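You operate a simulated robot arm through the tools that you are given. There is no shell and no other tool. Be economical: measure what you need, move in short steps, check, and stop when the job is done.

You are at the controls of a simulated robot arm. One attempt, no reset.

Task
Take the green sanding pad from the short bench and leave it on top of the paper roll there.

Only the result counts: the job must be done as asked and must still hold three seconds after the hand-in. Knocking over, shifting, dropping, spilling or breaking anything else fails it.

Robot
A 7-joint arm with a two-finger parallel gripper on a trunk, on a base that drives. Base frame: it is fixed to the floor where the robot stands at the start and does not move with it; the origin is under the middle of the robot, x ahead of it, y to its left, z up. Lengths are in mm, angles in rad, forces in N, time in s.
With the tool pointing down near the work surface it reaches from about 480 to 920 mm from the robot's upright axis, wherever it stands. Its first joint turns from -2.007 to 2.007 rad. Payload 3.91 kg.
The tool frame sits at the grasp point between the pads (the TCP): z along the fingers, y along the line on which they close. The tips reach 30 mm beyond it. The gripper opens to 110 mm. The fingers are 20 mm wide and 10 mm thick; the gripper's body (48 by 112 mm) begins 55 mm behind the TCP.
Orientation is that of the tool frame in the base frame, as a unit quaternion [x, y, z, w]. With the fingers straight down and closing along the base's y, the tool's x points along the base's -x, its y along +y and its z along -z.

Tools
- The arm moves only by the tool play_rows. Its argument "rows" is a list of rows, each an object (a shift or turn left out is 0, a gripper value left out holds the last) with "slide": the shift along the tool's x, y, z in mm, a list of three; "rotation": the turn, a rotation vector about the tool's x, y, z in rad, a list of three; "claw": the gripper command, from -1 (fully open) to 1 (shut), values between in proportion. In form: [{"slide": [dx, dy, dz], "rotation": [wx, wy, wz], "claw": claw}, ...]. A call has 1 to 20 rows; each row shifts and turns the commanded pose from where the row before left it, along the tool's axes as they then stand. Rows are played at 5 a second. More than 50 mm and 0.15 rad between two rows, or a gripper value outside its range, and nothing of the call is played. Where a pose cannot be reached the arm comes as near as it can. A force on the tool above 40 N (or 10 N above the force at the start of the call, whichever is more), or a blocked arm, ends the call early, and 0.2 s more pass. Each finger travels about 153 mm/s and halts on what it meets, pressing with about 22 N; the grip force reading is that of the motor and also rises with nothing between the fingers. The clock runs only during rows and for 0.2 s after the last one: add rows that do not move to give the fingers time. It gives the time, the measured TCP pose, the force on the tool (base axes), the opening and the grip force at its end, in the units of the frame above (readings bear some noise), and new pictures: "views" is both (left out), scene, wrist or none.
- Cameras (640 x 400 px; columns grow to the right, rows downward): "scene" is now at [217.6, 134.4, 1384.8]; the picture's right is [-0.70, -0.72, 0.00], its down [-0.37, 0.36, -0.85] and it looks along [0.61, -0.60, -0.52] (base axes); focal length 277 px, centre (320, 200). "wrist" rides on the gripper at [72, 17, -103] in the tool frame; the picture's right is [-0.23, 0.97, 0.00], its down [-0.76, -0.18, -0.62] and it looks along [-0.61, -0.14, 0.78] (tool axes); focal length 222 px, centre (320, 200). There is no depth. A picture from a camera that has moved, and an enlarged one, comes with that camera's place and axes in the base frame and with its lens. The place of the scene camera against the robot may be out by one fixed shift of up to 25 mm in any direction.
- slide_trunk(by): slides the trunk up (or, below 0, down) by that many mm; the arm and the scene camera ride with it, the base frame stays. It gives what a move gives, with no picture.
- roll_base(legs): drives the robot by 1 to 6 legs, each [ahead, left, turn to the left] in mm, mm and rad, along the robot's own axes; the way and the turn of a leg run together, so that a leg with both is an arc; at most 1500 mm and 3.142 rad a leg. The arm and the cameras ride along, it lands a little off, and it stops where it bumps. It gives what a move gives, and a new picture of the scene camera.
- head_to(pan, tilt): turns the head with the scene camera to pan (to the left, within 1.396 rad either way) and tilt (down, from -0.506 to 1.204), counted from straight ahead of the robot. It gives what a move gives, and a new picture of the scene camera.
- zoom(camera, box): a new picture of the part [left, top, right, bottom] of that camera's present view, enlarged. It takes no simulated time.
- sign_off(): hands the job in; it is judged then, once.

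Go step by step. Nothing tells you exact positions but the pictures and the camera data: compare them with the known pose of the tool, close in by small moves and look again before you grip or let go. The budget is 120 turns and 170 pictures, counting those below and the enlarged ones. Unless the task says otherwise, let go and move clear before handing in, and close with one line.

The tools are called after "Emit:" as name(argument=value, ...) on one line, values as JSON. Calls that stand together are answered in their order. play_rows: Moves the arm, as the interface text tells. Its arguments: {"type":"object","properties":{"rows":{"type":"array","items":{"type":"object","properties":{"slide":{"type":"array","items":{"type":"number"}},"rotation":{"type":"array","items":{"type":"number"}},"claw":{"type":"number"}}}},"views":{"type":"string","enum":["both","scene","wrist","none"]}},"required":["rows"]} The other tools are called the same way: slide_trunk (by) slides the trunk up or down; roll_base (legs) drives the base; head_to (pan, tilt) turns the head that bears the scene camera; zoom (camera, box) takes an enlarged picture of a part of a camera's view; sign_off () hands the job in.

At the start:

```text
time_s: 0.0
tcp_pos: [463.6, -304.2, 1254.8]
tool_rot: [0.0, 1.0, 0.0, 0.001]
ft_force: [-0.7, 0.6, -0.5]
width: 110.2
finger_force: 0.2
trunk travel left (down, up): [-700.0, 290.0]
robot x, y, heading: [2.4, 0.4, 0.002]
head pan, tilt: [-0.771, 0.546]
```

scene: 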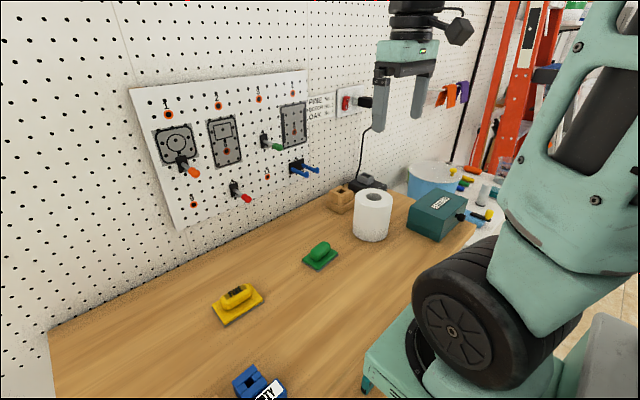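
wrist: 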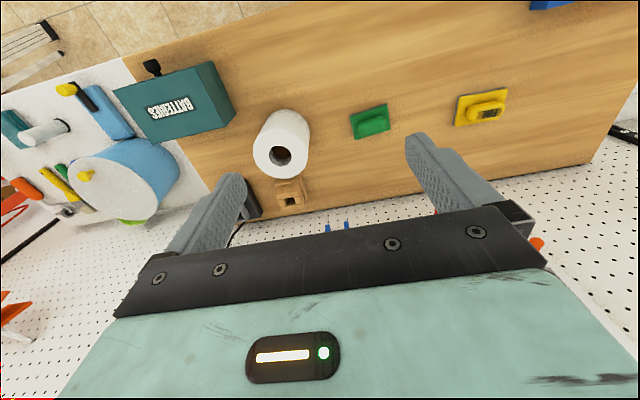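

The green pad appears near (575, -220) and the paper roll's top near (560, -400, 990). I'll zoom in to get their outlines.

Emit:
zoom(camera="wrist", box=[230, 80, 430, 205])

Emit:
zoom(camera="scene", box=[280, 165, 440, 285])

```text
3.20 times, centred on (330, 142) of wrist
camera zoom: at [393.3, -285.7, 1359.2], right [0.23, 0.97, 0.0], down [0.76, -0.18, 0.62], along [0.61, -0.14, -0.78], focal length 711 px, centre (288, 384)
```

zoom: 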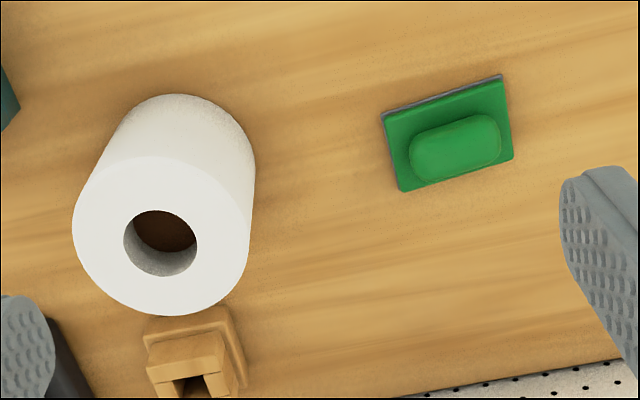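

```text
3.33 times, centred on (360, 225) of scene
camera zoom: at [217.6, 134.4, 1384.8], right [-0.7, -0.72, 0.0], down [-0.37, 0.36, -0.85], along [0.61, -0.6, -0.52], focal length 922 px, centre (187, 117)
```

zoom: 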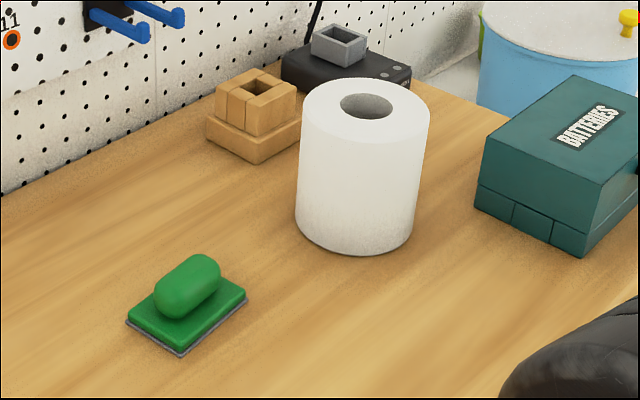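

The pad is about 76 x 56 mm, centred near (580, -219), with its handle running along y. I'll move above it and turn the gripper so it closes across the handle.

Emit:
play_rows(rows=[{"slide": [-29, 21, 25]}, {"slide": [-29, 21, 25]}, {"slide": [-29, 21, 25]}, {"slide": [-29, 21, 25]}, {"rotation": [0, 0, 0.149]}, {"rotation": [0, 0, 0.149]}, {"rotation": [0, 0, 0.149]}, {"rotation": [0, 0, 0.149]}, {"rotation": [0, 0, 0.149]}, {"rotation": [0, 0, 0.149]}, {"rotation": [0, 0, 0.149]}, {"rotation": [0, 0, 0.149]}, {"rotation": [0, 0, 0.149]}, {"rotation": [0, 0, 0.149]}, {}, {}])

```text
time_s: 3.4
tcp_pos: [580.5, -220.4, 1155.2]
tool_rot: [0.678, 0.735, -0.001, 0.0]
ft_force: [-1.0, 0.8, 0.4]
width: 110.1
finger_force: 0.1
trunk travel left (down, up): [-700.0, 290.0]
robot x, y, heading: [1.9, -2.1, 0.0]
head pan, tilt: [-0.771, 0.546]
camera scene: at [217.7, 134.4, 1384.8], right [-0.7, -0.72, 0.0], down [-0.37, 0.36, -0.85], along [0.61, -0.6, -0.52], focal length 277 px, centre (320, 200)
camera wrist: at [592.9, -145.2, 1259.1], right [0.99, -0.15, 0.0], down [-0.12, -0.77, 0.62], along [-0.09, -0.62, -0.78], focal length 222 px, centre (320, 200)
```

scene: 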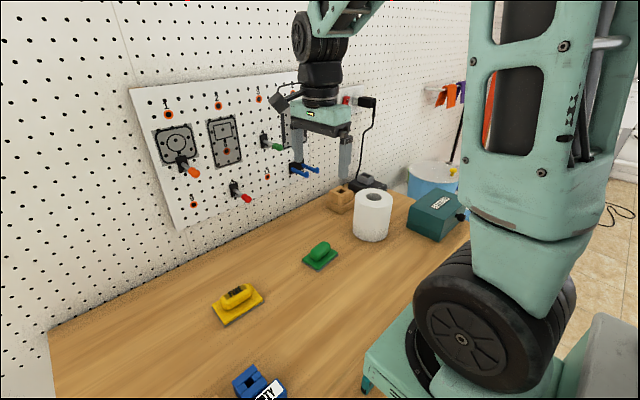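
wrist: 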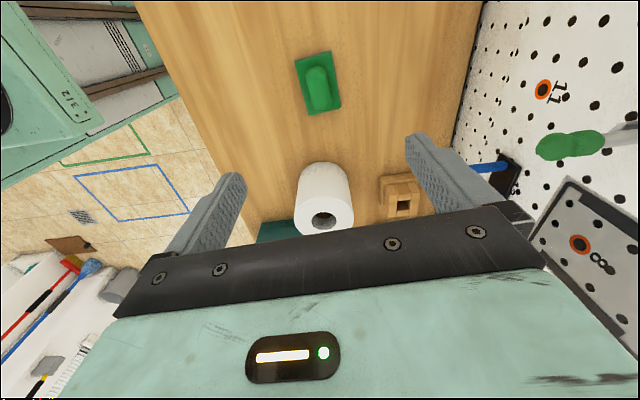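

The wrist camera confirms the pad near (582, -218). The roll is near (562, -401), with its top at about z = 984. I'll descend part way and look again.

Emit:
play_rows(rows=[{"slide": [0, 0, 45]}, {"slide": [0, 0, 45]}, {"slide": [0, 0, 45]}, {}])

Emit:
zoom(camera="wrist", box=[220, 0, 420, 125])

Emit:
zoom(camera="scene", box=[240, 165, 400, 285])

```text
time_s: 4.4
tcp_pos: [581.6, -219.5, 1020.0]
tool_rot: [0.678, 0.735, 0.0, 0.0]
ft_force: [-0.9, -0.3, -0.4]
width: 109.9
finger_force: 0.0
trunk travel left (down, up): [-700.0, 290.0]
robot x, y, heading: [-2.5, -1.7, 0.002]
head pan, tilt: [-0.771, 0.546]
camera scene: at [217.5, 134.4, 1384.9], right [-0.7, -0.72, 0.0], down [-0.37, 0.36, -0.85], along [0.61, -0.6, -0.52], focal length 277 px, centre (320, 200)
camera wrist: at [593.5, -144.6, 1123.4], right [0.99, -0.15, 0.0], down [-0.12, -0.77, 0.62], along [-0.09, -0.62, -0.78], focal length 222 px, centre (320, 200)
```

scene: 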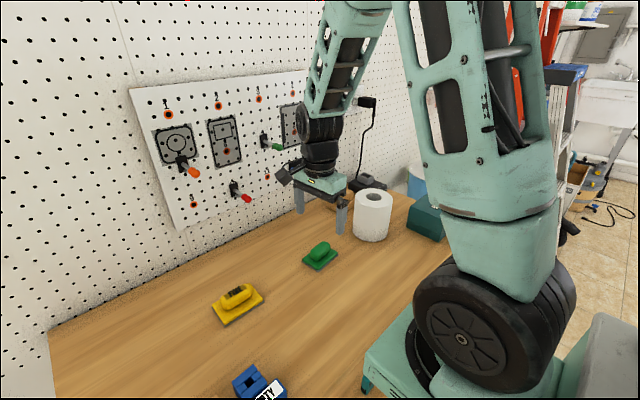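
wrist: 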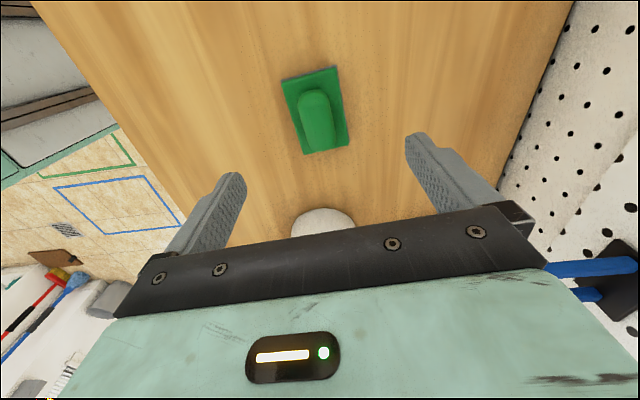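

```text
3.20 times, centred on (320, 62) of wrist
camera zoom: at [593.5, -144.6, 1123.4], right [0.99, -0.15, 0.0], down [-0.12, -0.77, 0.62], along [-0.09, -0.62, -0.78], focal length 711 px, centre (320, 640)
```

zoom: 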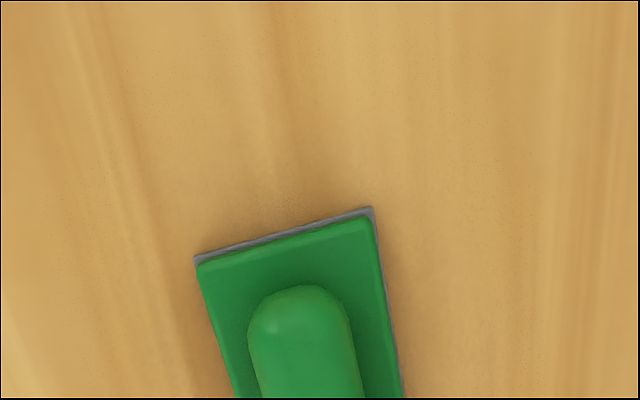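

```text
3.33 times, centred on (320, 225) of scene
camera zoom: at [217.5, 134.4, 1384.9], right [-0.7, -0.72, 0.0], down [-0.37, 0.36, -0.85], along [0.61, -0.6, -0.52], focal length 922 px, centre (320, 117)
```

zoom: 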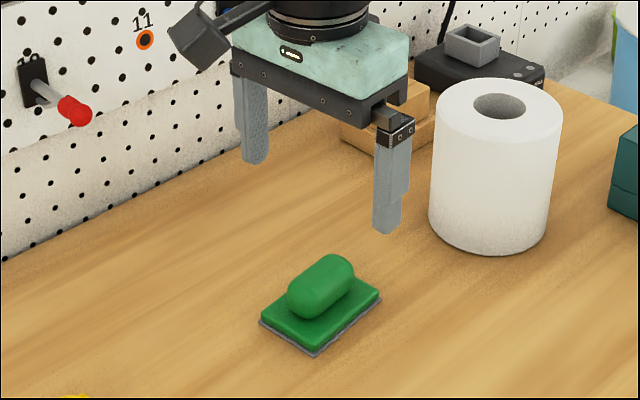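

The pad centre lies at about (581, -219) and the yaw matches. I'll lower until the fingertips straddle the handle.

Emit:
play_rows(rows=[{"slide": [0, 0, 30]}, {"slide": [0, 0, 30]}, {"slide": [0, 0, 22]}, {"claw": -0.2}, {"claw": -0.2}, {}])

Emit:
zoom(camera="scene", box=[270, 205, 370, 280])

```text
time_s: 5.8
tcp_pos: [580.7, -219.6, 939.3]
tool_rot: [0.679, 0.734, 0.001, 0.001]
ft_force: [0.7, -0.4, 0.6]
width: 66.1
finger_force: 0.0
trunk travel left (down, up): [-700.0, 290.0]
robot x, y, heading: [2.4, 0.6, 0.001]
head pan, tilt: [-0.771, 0.546]
camera scene: at [217.7, 134.4, 1384.8], right [-0.7, -0.72, 0.0], down [-0.37, 0.36, -0.85], along [0.61, -0.6, -0.52], focal length 277 px, centre (320, 200)
camera wrist: at [593.3, -144.6, 1042.1], right [0.99, -0.15, 0.0], down [-0.12, -0.77, 0.62], along [-0.09, -0.62, -0.78], focal length 222 px, centre (320, 200)
```

scene: 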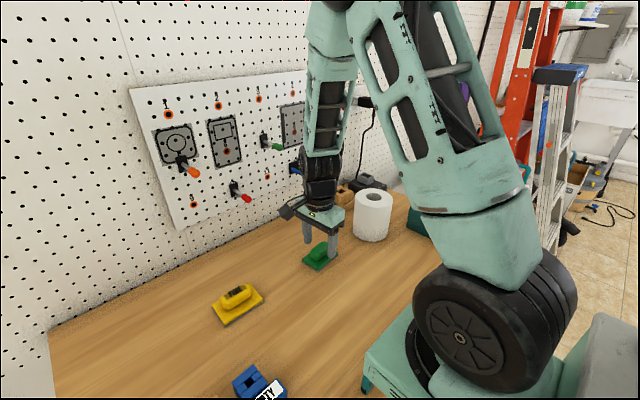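
wrist: 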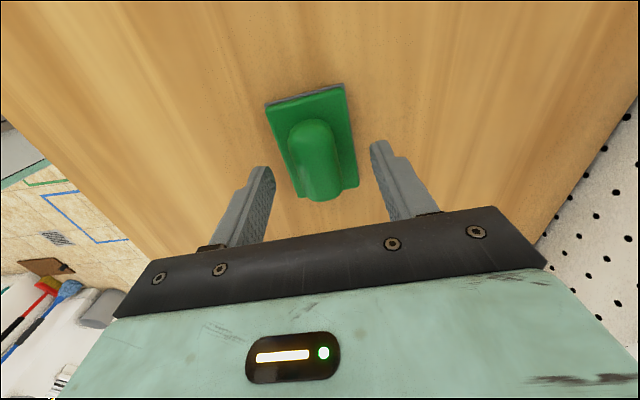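

```text
5.33 times, centred on (320, 242) of scene
camera zoom: at [217.7, 134.4, 1384.8], right [-0.7, -0.72, 0.0], down [-0.37, 0.36, -0.85], along [0.61, -0.6, -0.52], focal length 1476 px, centre (320, -27)
```

zoom: 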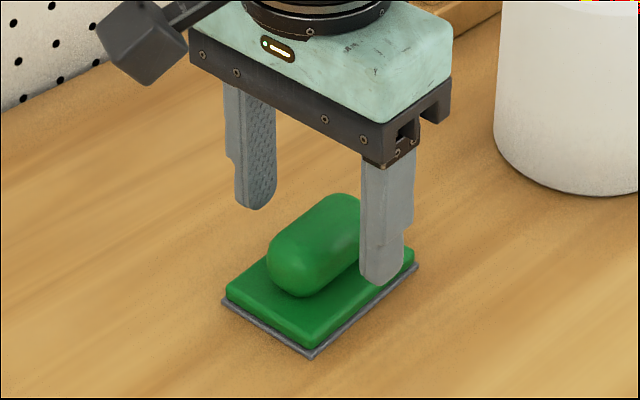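

The fingertips straddle the handle at about z = 909, and the pad's base top is near 894. I'll lower 9 mm and close.

Emit:
play_rows(rows=[{"slide": [0, 0, 9]}, {}, {"claw": 0.2}, {"claw": 1}, {}, {}, {}])

Emit:
zoom(camera="scene", box=[270, 205, 370, 280])

```text
time_s: 7.4
tcp_pos: [582.7, -219.2, 930.8]
tool_rot: [0.678, 0.735, 0.001, 0.0]
ft_force: [0.6, -0.1, 0.7]
width: 29.4
finger_force: 21.5
trunk travel left (down, up): [-700.0, 290.0]
robot x, y, heading: [-2.3, -2.7, 0.004]
head pan, tilt: [-0.771, 0.546]
camera scene: at [217.7, 134.4, 1384.8], right [-0.7, -0.72, 0.0], down [-0.37, 0.36, -0.85], along [0.61, -0.6, -0.52], focal length 277 px, centre (320, 200)
camera wrist: at [592.9, -144.6, 1033.4], right [0.99, -0.15, 0.0], down [-0.12, -0.77, 0.62], along [-0.09, -0.62, -0.78], focal length 222 px, centre (320, 200)
```

scene: 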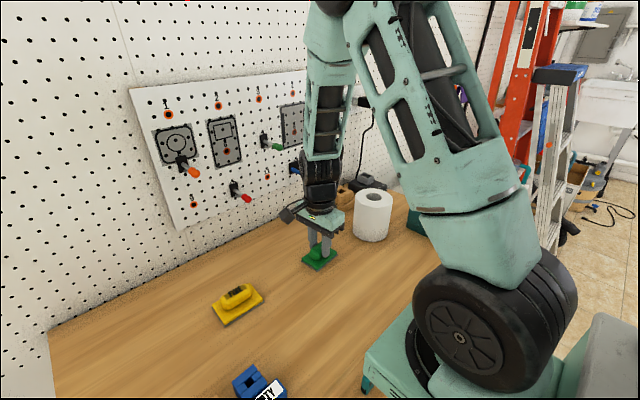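
wrist: 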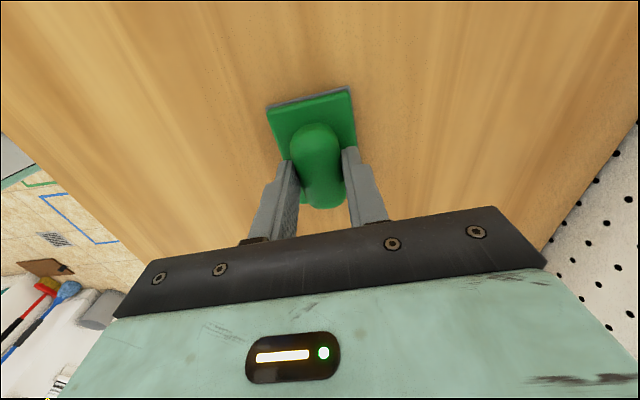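

```text
5.33 times, centred on (320, 242) of scene
camera zoom: at [217.7, 134.4, 1384.8], right [-0.7, -0.72, 0.0], down [-0.37, 0.36, -0.85], along [0.61, -0.6, -0.52], focal length 1476 px, centre (320, -27)
```

zoom: 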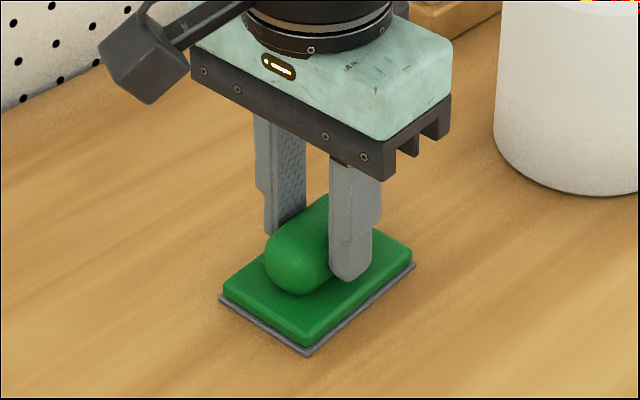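

The handle is gripped at 29.4 mm. I'll lift straight up well above the roll's height.

Emit:
play_rows(rows=[{"slide": [0, 0, -15]}, {"slide": [0, 0, -40]}, {"slide": [0, 0, -40]}, {"slide": [0, 0, -40]}, {"slide": [0, 0, -45]}, {}, {}])

Emit:
zoom(camera="wrist", box=[220, 70, 420, 255])

```text
time_s: 9.0
tcp_pos: [581.8, -220.1, 1110.8]
tool_rot: [0.678, 0.735, 0.0, 0.001]
ft_force: [0.2, 0.1, -0.8]
width: 29.1
finger_force: 22.1
trunk travel left (down, up): [-700.0, 290.0]
robot x, y, heading: [-1.5, 1.7, 0.003]
head pan, tilt: [-0.771, 0.546]
camera scene: at [217.7, 134.4, 1384.8], right [-0.7, -0.72, 0.0], down [-0.37, 0.36, -0.85], along [0.61, -0.6, -0.52], focal length 277 px, centre (320, 200)
camera wrist: at [593.3, -144.9, 1214.5], right [0.99, -0.15, 0.0], down [-0.12, -0.77, 0.62], along [-0.09, -0.62, -0.78], focal length 222 px, centre (320, 200)
```

scene: 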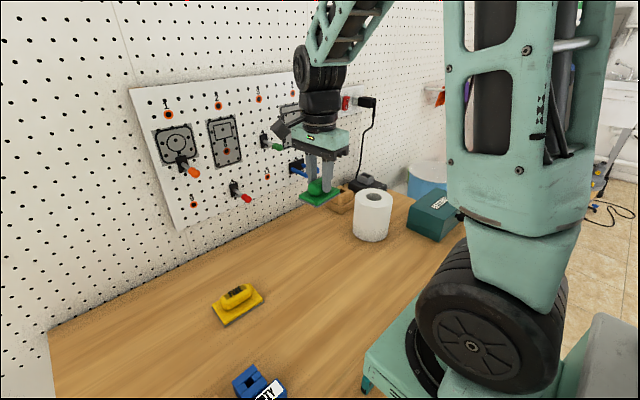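
wrist: 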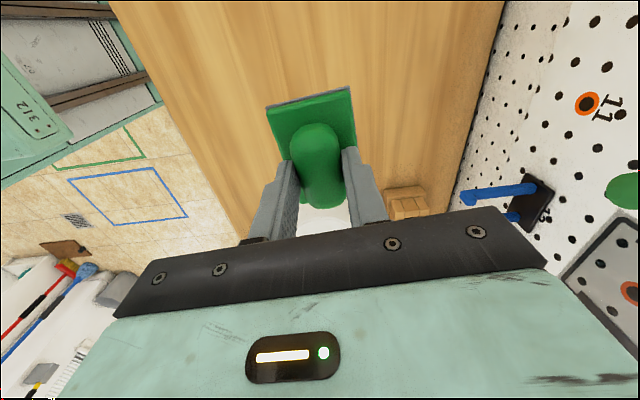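

```text
2.16 times, centred on (320, 162) of wrist
camera zoom: at [593.3, -144.9, 1214.5], right [0.99, -0.15, 0.0], down [-0.12, -0.77, 0.62], along [-0.09, -0.62, -0.78], focal length 480 px, centre (320, 281)
```

zoom: 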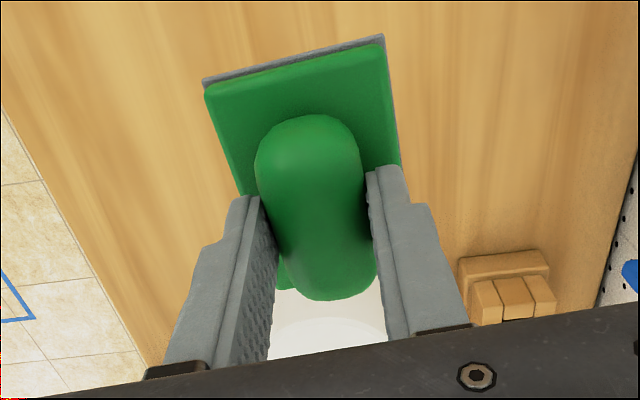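

The pad is held firmly. The roll's centre is about (562, -400), with its top between 984 and 1005, so I'll move over it while staying high.

Emit:
play_rows(rows=[{"slide": [-20, -3.9, 0]}, {"slide": [-35, -6.7, 0]}, {"slide": [-35, -6.7, 0]}, {"slide": [-35, -6.7, 0]}, {"slide": [-35, -6.7, 0]}, {"slide": [-18.4, -3.7, 0]}, {}, {}])

Emit:
zoom(camera="scene", box=[310, 145, 430, 250])

Emit:
zoom(camera="wrist", box=[220, 50, 420, 250])

```text
time_s: 10.8
tcp_pos: [560.5, -400.7, 1110.8]
tool_rot: [0.679, 0.734, 0.0, 0.0]
ft_force: [-1.0, -0.4, -0.2]
width: 29.1
finger_force: 22.3
trunk travel left (down, up): [-700.0, 290.0]
robot x, y, heading: [-2.9, 0.2, 0.0]
head pan, tilt: [-0.771, 0.546]
camera scene: at [217.7, 134.4, 1384.8], right [-0.7, -0.72, 0.0], down [-0.37, 0.36, -0.85], along [0.61, -0.6, -0.52], focal length 277 px, centre (320, 200)
camera wrist: at [572.5, -325.7, 1213.1], right [0.99, -0.15, 0.0], down [-0.12, -0.77, 0.62], along [-0.09, -0.62, -0.78], focal length 222 px, centre (320, 200)
```

scene: 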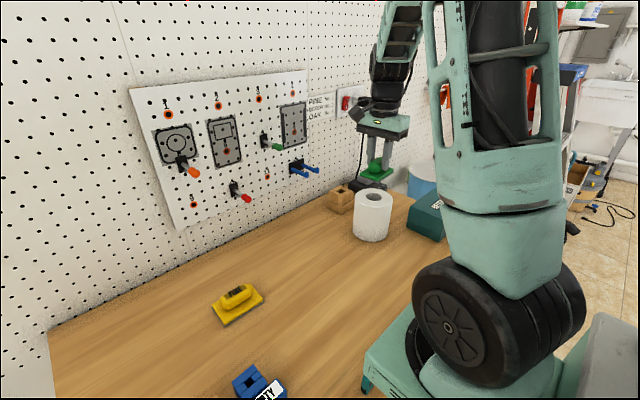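
wrist: 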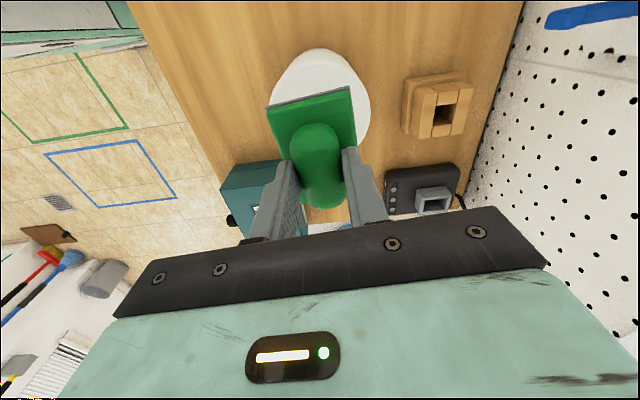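

```text
3.81 times, centred on (370, 198) of scene
camera zoom: at [217.7, 134.4, 1384.8], right [-0.7, -0.72, 0.0], down [-0.37, 0.36, -0.85], along [0.61, -0.6, -0.52], focal length 1054 px, centre (130, 210)
```

zoom: 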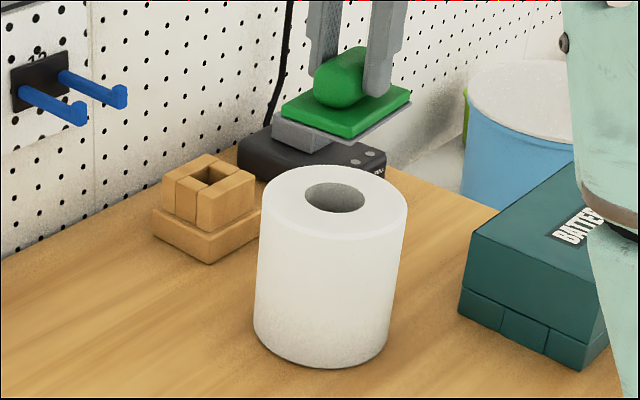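

```text
2.00 times, centred on (320, 150) of wrist
camera zoom: at [572.5, -325.7, 1213.1], right [0.99, -0.15, 0.0], down [-0.12, -0.77, 0.62], along [-0.09, -0.62, -0.78], focal length 444 px, centre (320, 300)
```

zoom: 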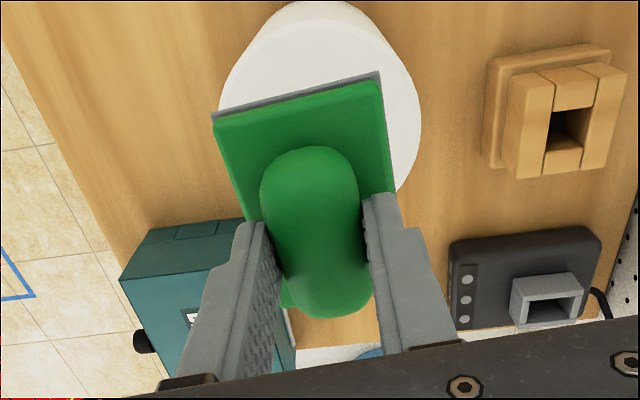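

The pad is over the roll, whose top I now estimate at z ≈ 988, so contact should come with the TCP near 1040. I'll lower to about 1055 and look.

Emit:
play_rows(rows=[{"slide": [0, 0, 25]}, {"slide": [0, 0, 20]}, {"slide": [0, 0, 10]}, {}, {}])

Emit:
zoom(camera="scene", box=[330, 160, 420, 230])

Emit:
zoom(camera="wrist", box=[220, 50, 420, 250])

```text
time_s: 12.0
tcp_pos: [561.5, -400.1, 1054.3]
tool_rot: [0.678, 0.735, 0.0, -0.001]
ft_force: [-0.4, -0.2, 0.4]
width: 29.1
finger_force: 22.2
trunk travel left (down, up): [-700.0, 290.0]
robot x, y, heading: [2.8, -1.2, -0.001]
head pan, tilt: [-0.771, 0.546]
camera scene: at [217.7, 134.4, 1384.8], right [-0.7, -0.72, 0.0], down [-0.37, 0.36, -0.85], along [0.61, -0.6, -0.52], focal length 277 px, centre (320, 200)
camera wrist: at [572.7, -325.5, 1157.8], right [0.99, -0.15, 0.0], down [-0.12, -0.77, 0.62], along [-0.09, -0.62, -0.78], focal length 222 px, centre (320, 200)
```

scene: 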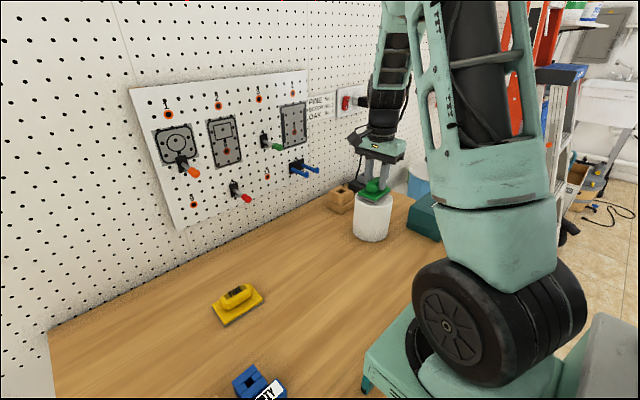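
wrist: 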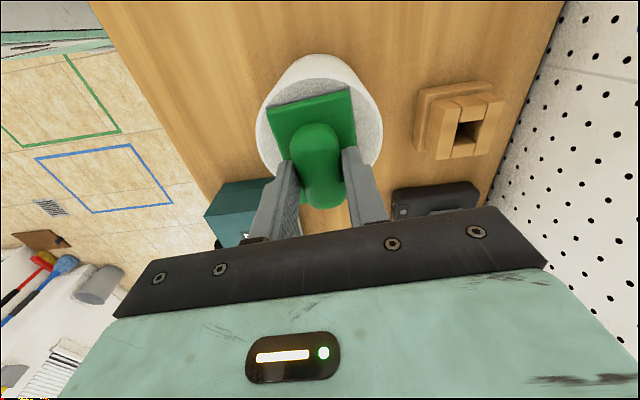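

```text
5.71 times, centred on (375, 195) of scene
camera zoom: at [217.7, 134.4, 1384.8], right [-0.7, -0.72, 0.0], down [-0.37, 0.36, -0.85], along [0.61, -0.6, -0.52], focal length 1581 px, centre (6, 229)
```

zoom: 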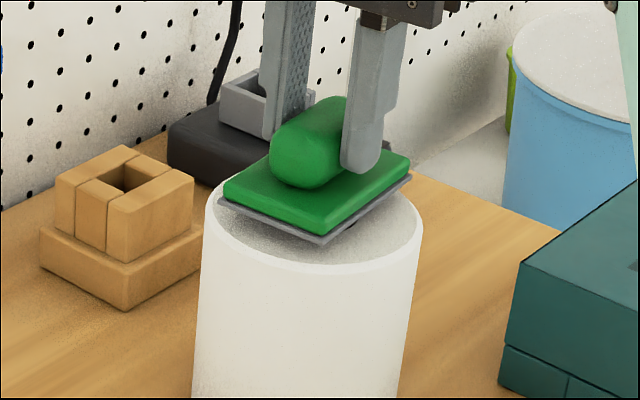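

```text
2.00 times, centred on (320, 150) of wrist
camera zoom: at [572.7, -325.5, 1157.8], right [0.99, -0.15, 0.0], down [-0.12, -0.77, 0.62], along [-0.09, -0.62, -0.78], focal length 444 px, centre (320, 300)
```

zoom: 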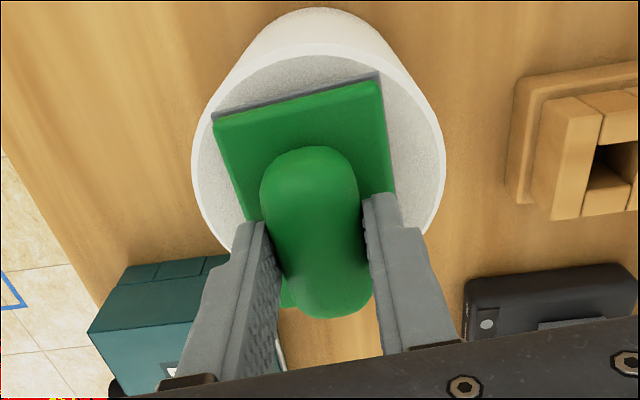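

The pad is well centred with about 12–15 mm still to go. I'll lower in small steps until it touches.

Emit:
play_rows(rows=[{"slide": [0, 0, 3]}, {"slide": [0, 0, 3]}, {"slide": [0, 0, 2]}, {"slide": [0, 0, 2]}, {}, {}], views="none")

Emit:
zoom(camera="scene", box=[340, 165, 410, 220])

```text
time_s: 13.4
tcp_pos: [560.8, -399.8, 1045.9]
tool_rot: [0.678, 0.735, 0.001, 0.001]
ft_force: [-0.3, -0.3, 4.1]
width: 29.0
finger_force: 22.0
trunk travel left (down, up): [-700.0, 290.0]
robot x, y, heading: [1.1, 2.8, 0.005]
head pan, tilt: [-0.771, 0.546]
```

```text
7.27 times, centred on (375, 192) of scene
camera zoom: at [217.5, 134.5, 1384.9], right [-0.7, -0.72, 0.0], down [-0.37, 0.36, -0.85], along [0.61, -0.6, -0.52], focal length 2013 px, centre (-80, 254)
```

zoom: 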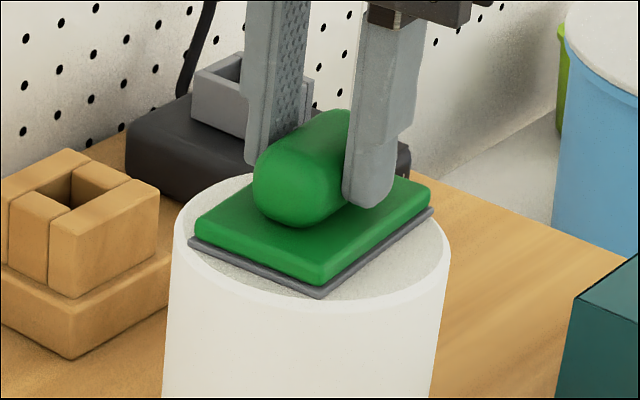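

The pad is resting on the roll, with 4 N of contact force and good centring. I'll open gently and check.

Emit:
play_rows(rows=[{"claw": 0.4}, {"claw": 0.3}, {"claw": 0.15}, {"claw": 0.0}, {"claw": -0.2}, {}, {}])

Emit:
zoom(camera="scene", box=[340, 165, 410, 220])

```text
time_s: 15.0
tcp_pos: [561.7, -401.1, 1044.9]
tool_rot: [0.678, 0.735, -0.001, 0.0]
ft_force: [-0.6, 0.4, 0.0]
width: 66.0
finger_force: 0.1
trunk travel left (down, up): [-700.0, 290.0]
robot x, y, heading: [-3.4, -1.0, -0.003]
head pan, tilt: [-0.771, 0.546]
camera scene: at [217.7, 134.4, 1384.8], right [-0.7, -0.72, 0.0], down [-0.37, 0.36, -0.85], along [0.61, -0.6, -0.52], focal length 277 px, centre (320, 200)
camera wrist: at [572.9, -325.6, 1148.1], right [0.99, -0.15, 0.0], down [-0.12, -0.77, 0.62], along [-0.09, -0.62, -0.78], focal length 222 px, centre (320, 200)
```

scene: 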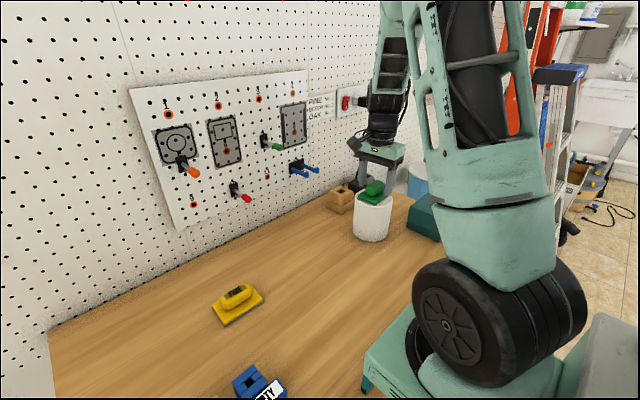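
wrist: 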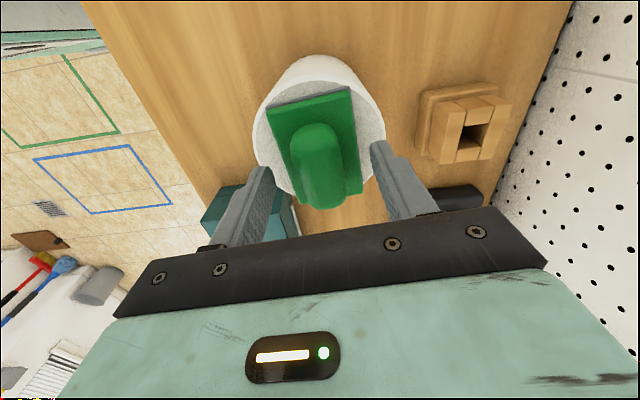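

```text
7.27 times, centred on (375, 192) of scene
camera zoom: at [217.7, 134.4, 1384.8], right [-0.7, -0.72, 0.0], down [-0.37, 0.36, -0.85], along [0.61, -0.6, -0.52], focal length 2013 px, centre (-80, 254)
```

zoom: 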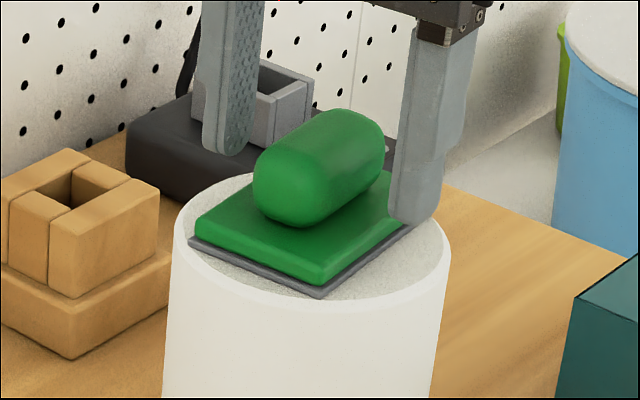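

The pad rests on the roll and the fingers are clear of it. I'll raise the arm straight up and check that the pad stays put.

Emit:
play_rows(rows=[{"slide": [0, 0, -15]}, {"slide": [0, 0, -40]}, {"slide": [0, 0, -45]}, {"slide": [0, 0, -45]}, {}, {}, {}])

Emit:
zoom(camera="scene", box=[330, 150, 430, 250])

```text
time_s: 16.6
tcp_pos: [561.7, -401.9, 1188.9]
tool_rot: [0.678, 0.735, 0.001, -0.001]
ft_force: [1.0, 0.3, 0.1]
width: 66.1
finger_force: 0.0
trunk travel left (down, up): [-700.0, 290.0]
robot x, y, heading: [-2.8, -4.4, 0.002]
head pan, tilt: [-0.771, 0.546]
camera scene: at [217.7, 134.4, 1384.8], right [-0.7, -0.72, 0.0], down [-0.37, 0.36, -0.85], along [0.61, -0.6, -0.52], focal length 277 px, centre (320, 200)
camera wrist: at [573.2, -326.8, 1293.6], right [0.99, -0.15, 0.0], down [-0.12, -0.77, 0.62], along [-0.09, -0.62, -0.78], focal length 222 px, centre (320, 200)
```

scene: 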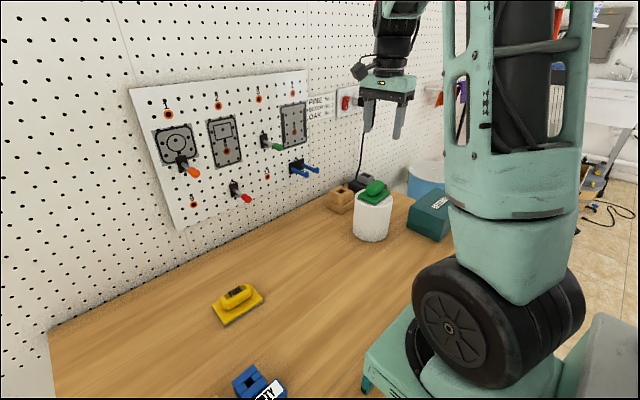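
wrist: 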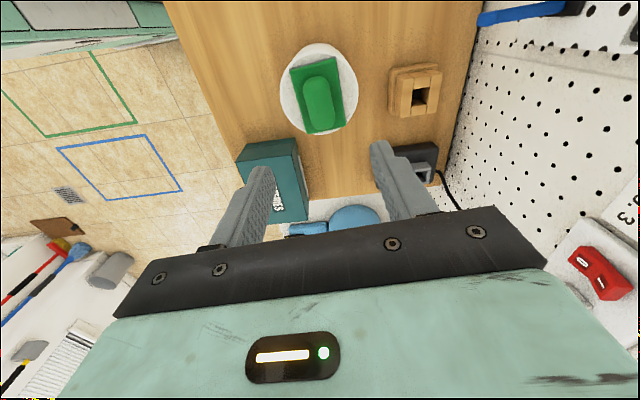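

```text
4.00 times, centred on (380, 200) of scene
camera zoom: at [217.7, 134.4, 1384.8], right [-0.7, -0.72, 0.0], down [-0.37, 0.36, -0.85], along [0.61, -0.6, -0.52], focal length 1107 px, centre (80, 200)
```

zoom: 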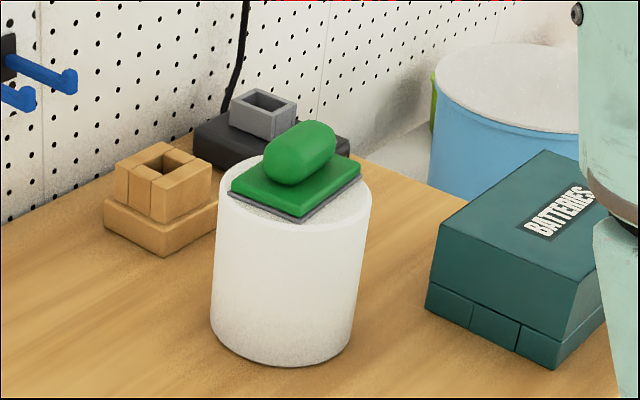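

The pad sits flat and centred on the roll, nothing else has moved, and the arm is clear, so I'm handing in.

Emit:
sign_off()

```text
The job is handed in.
```

The green sanding pad is resting flat and centred on top of the paper roll. The gripper is open and clear, and nothing else was disturbed.
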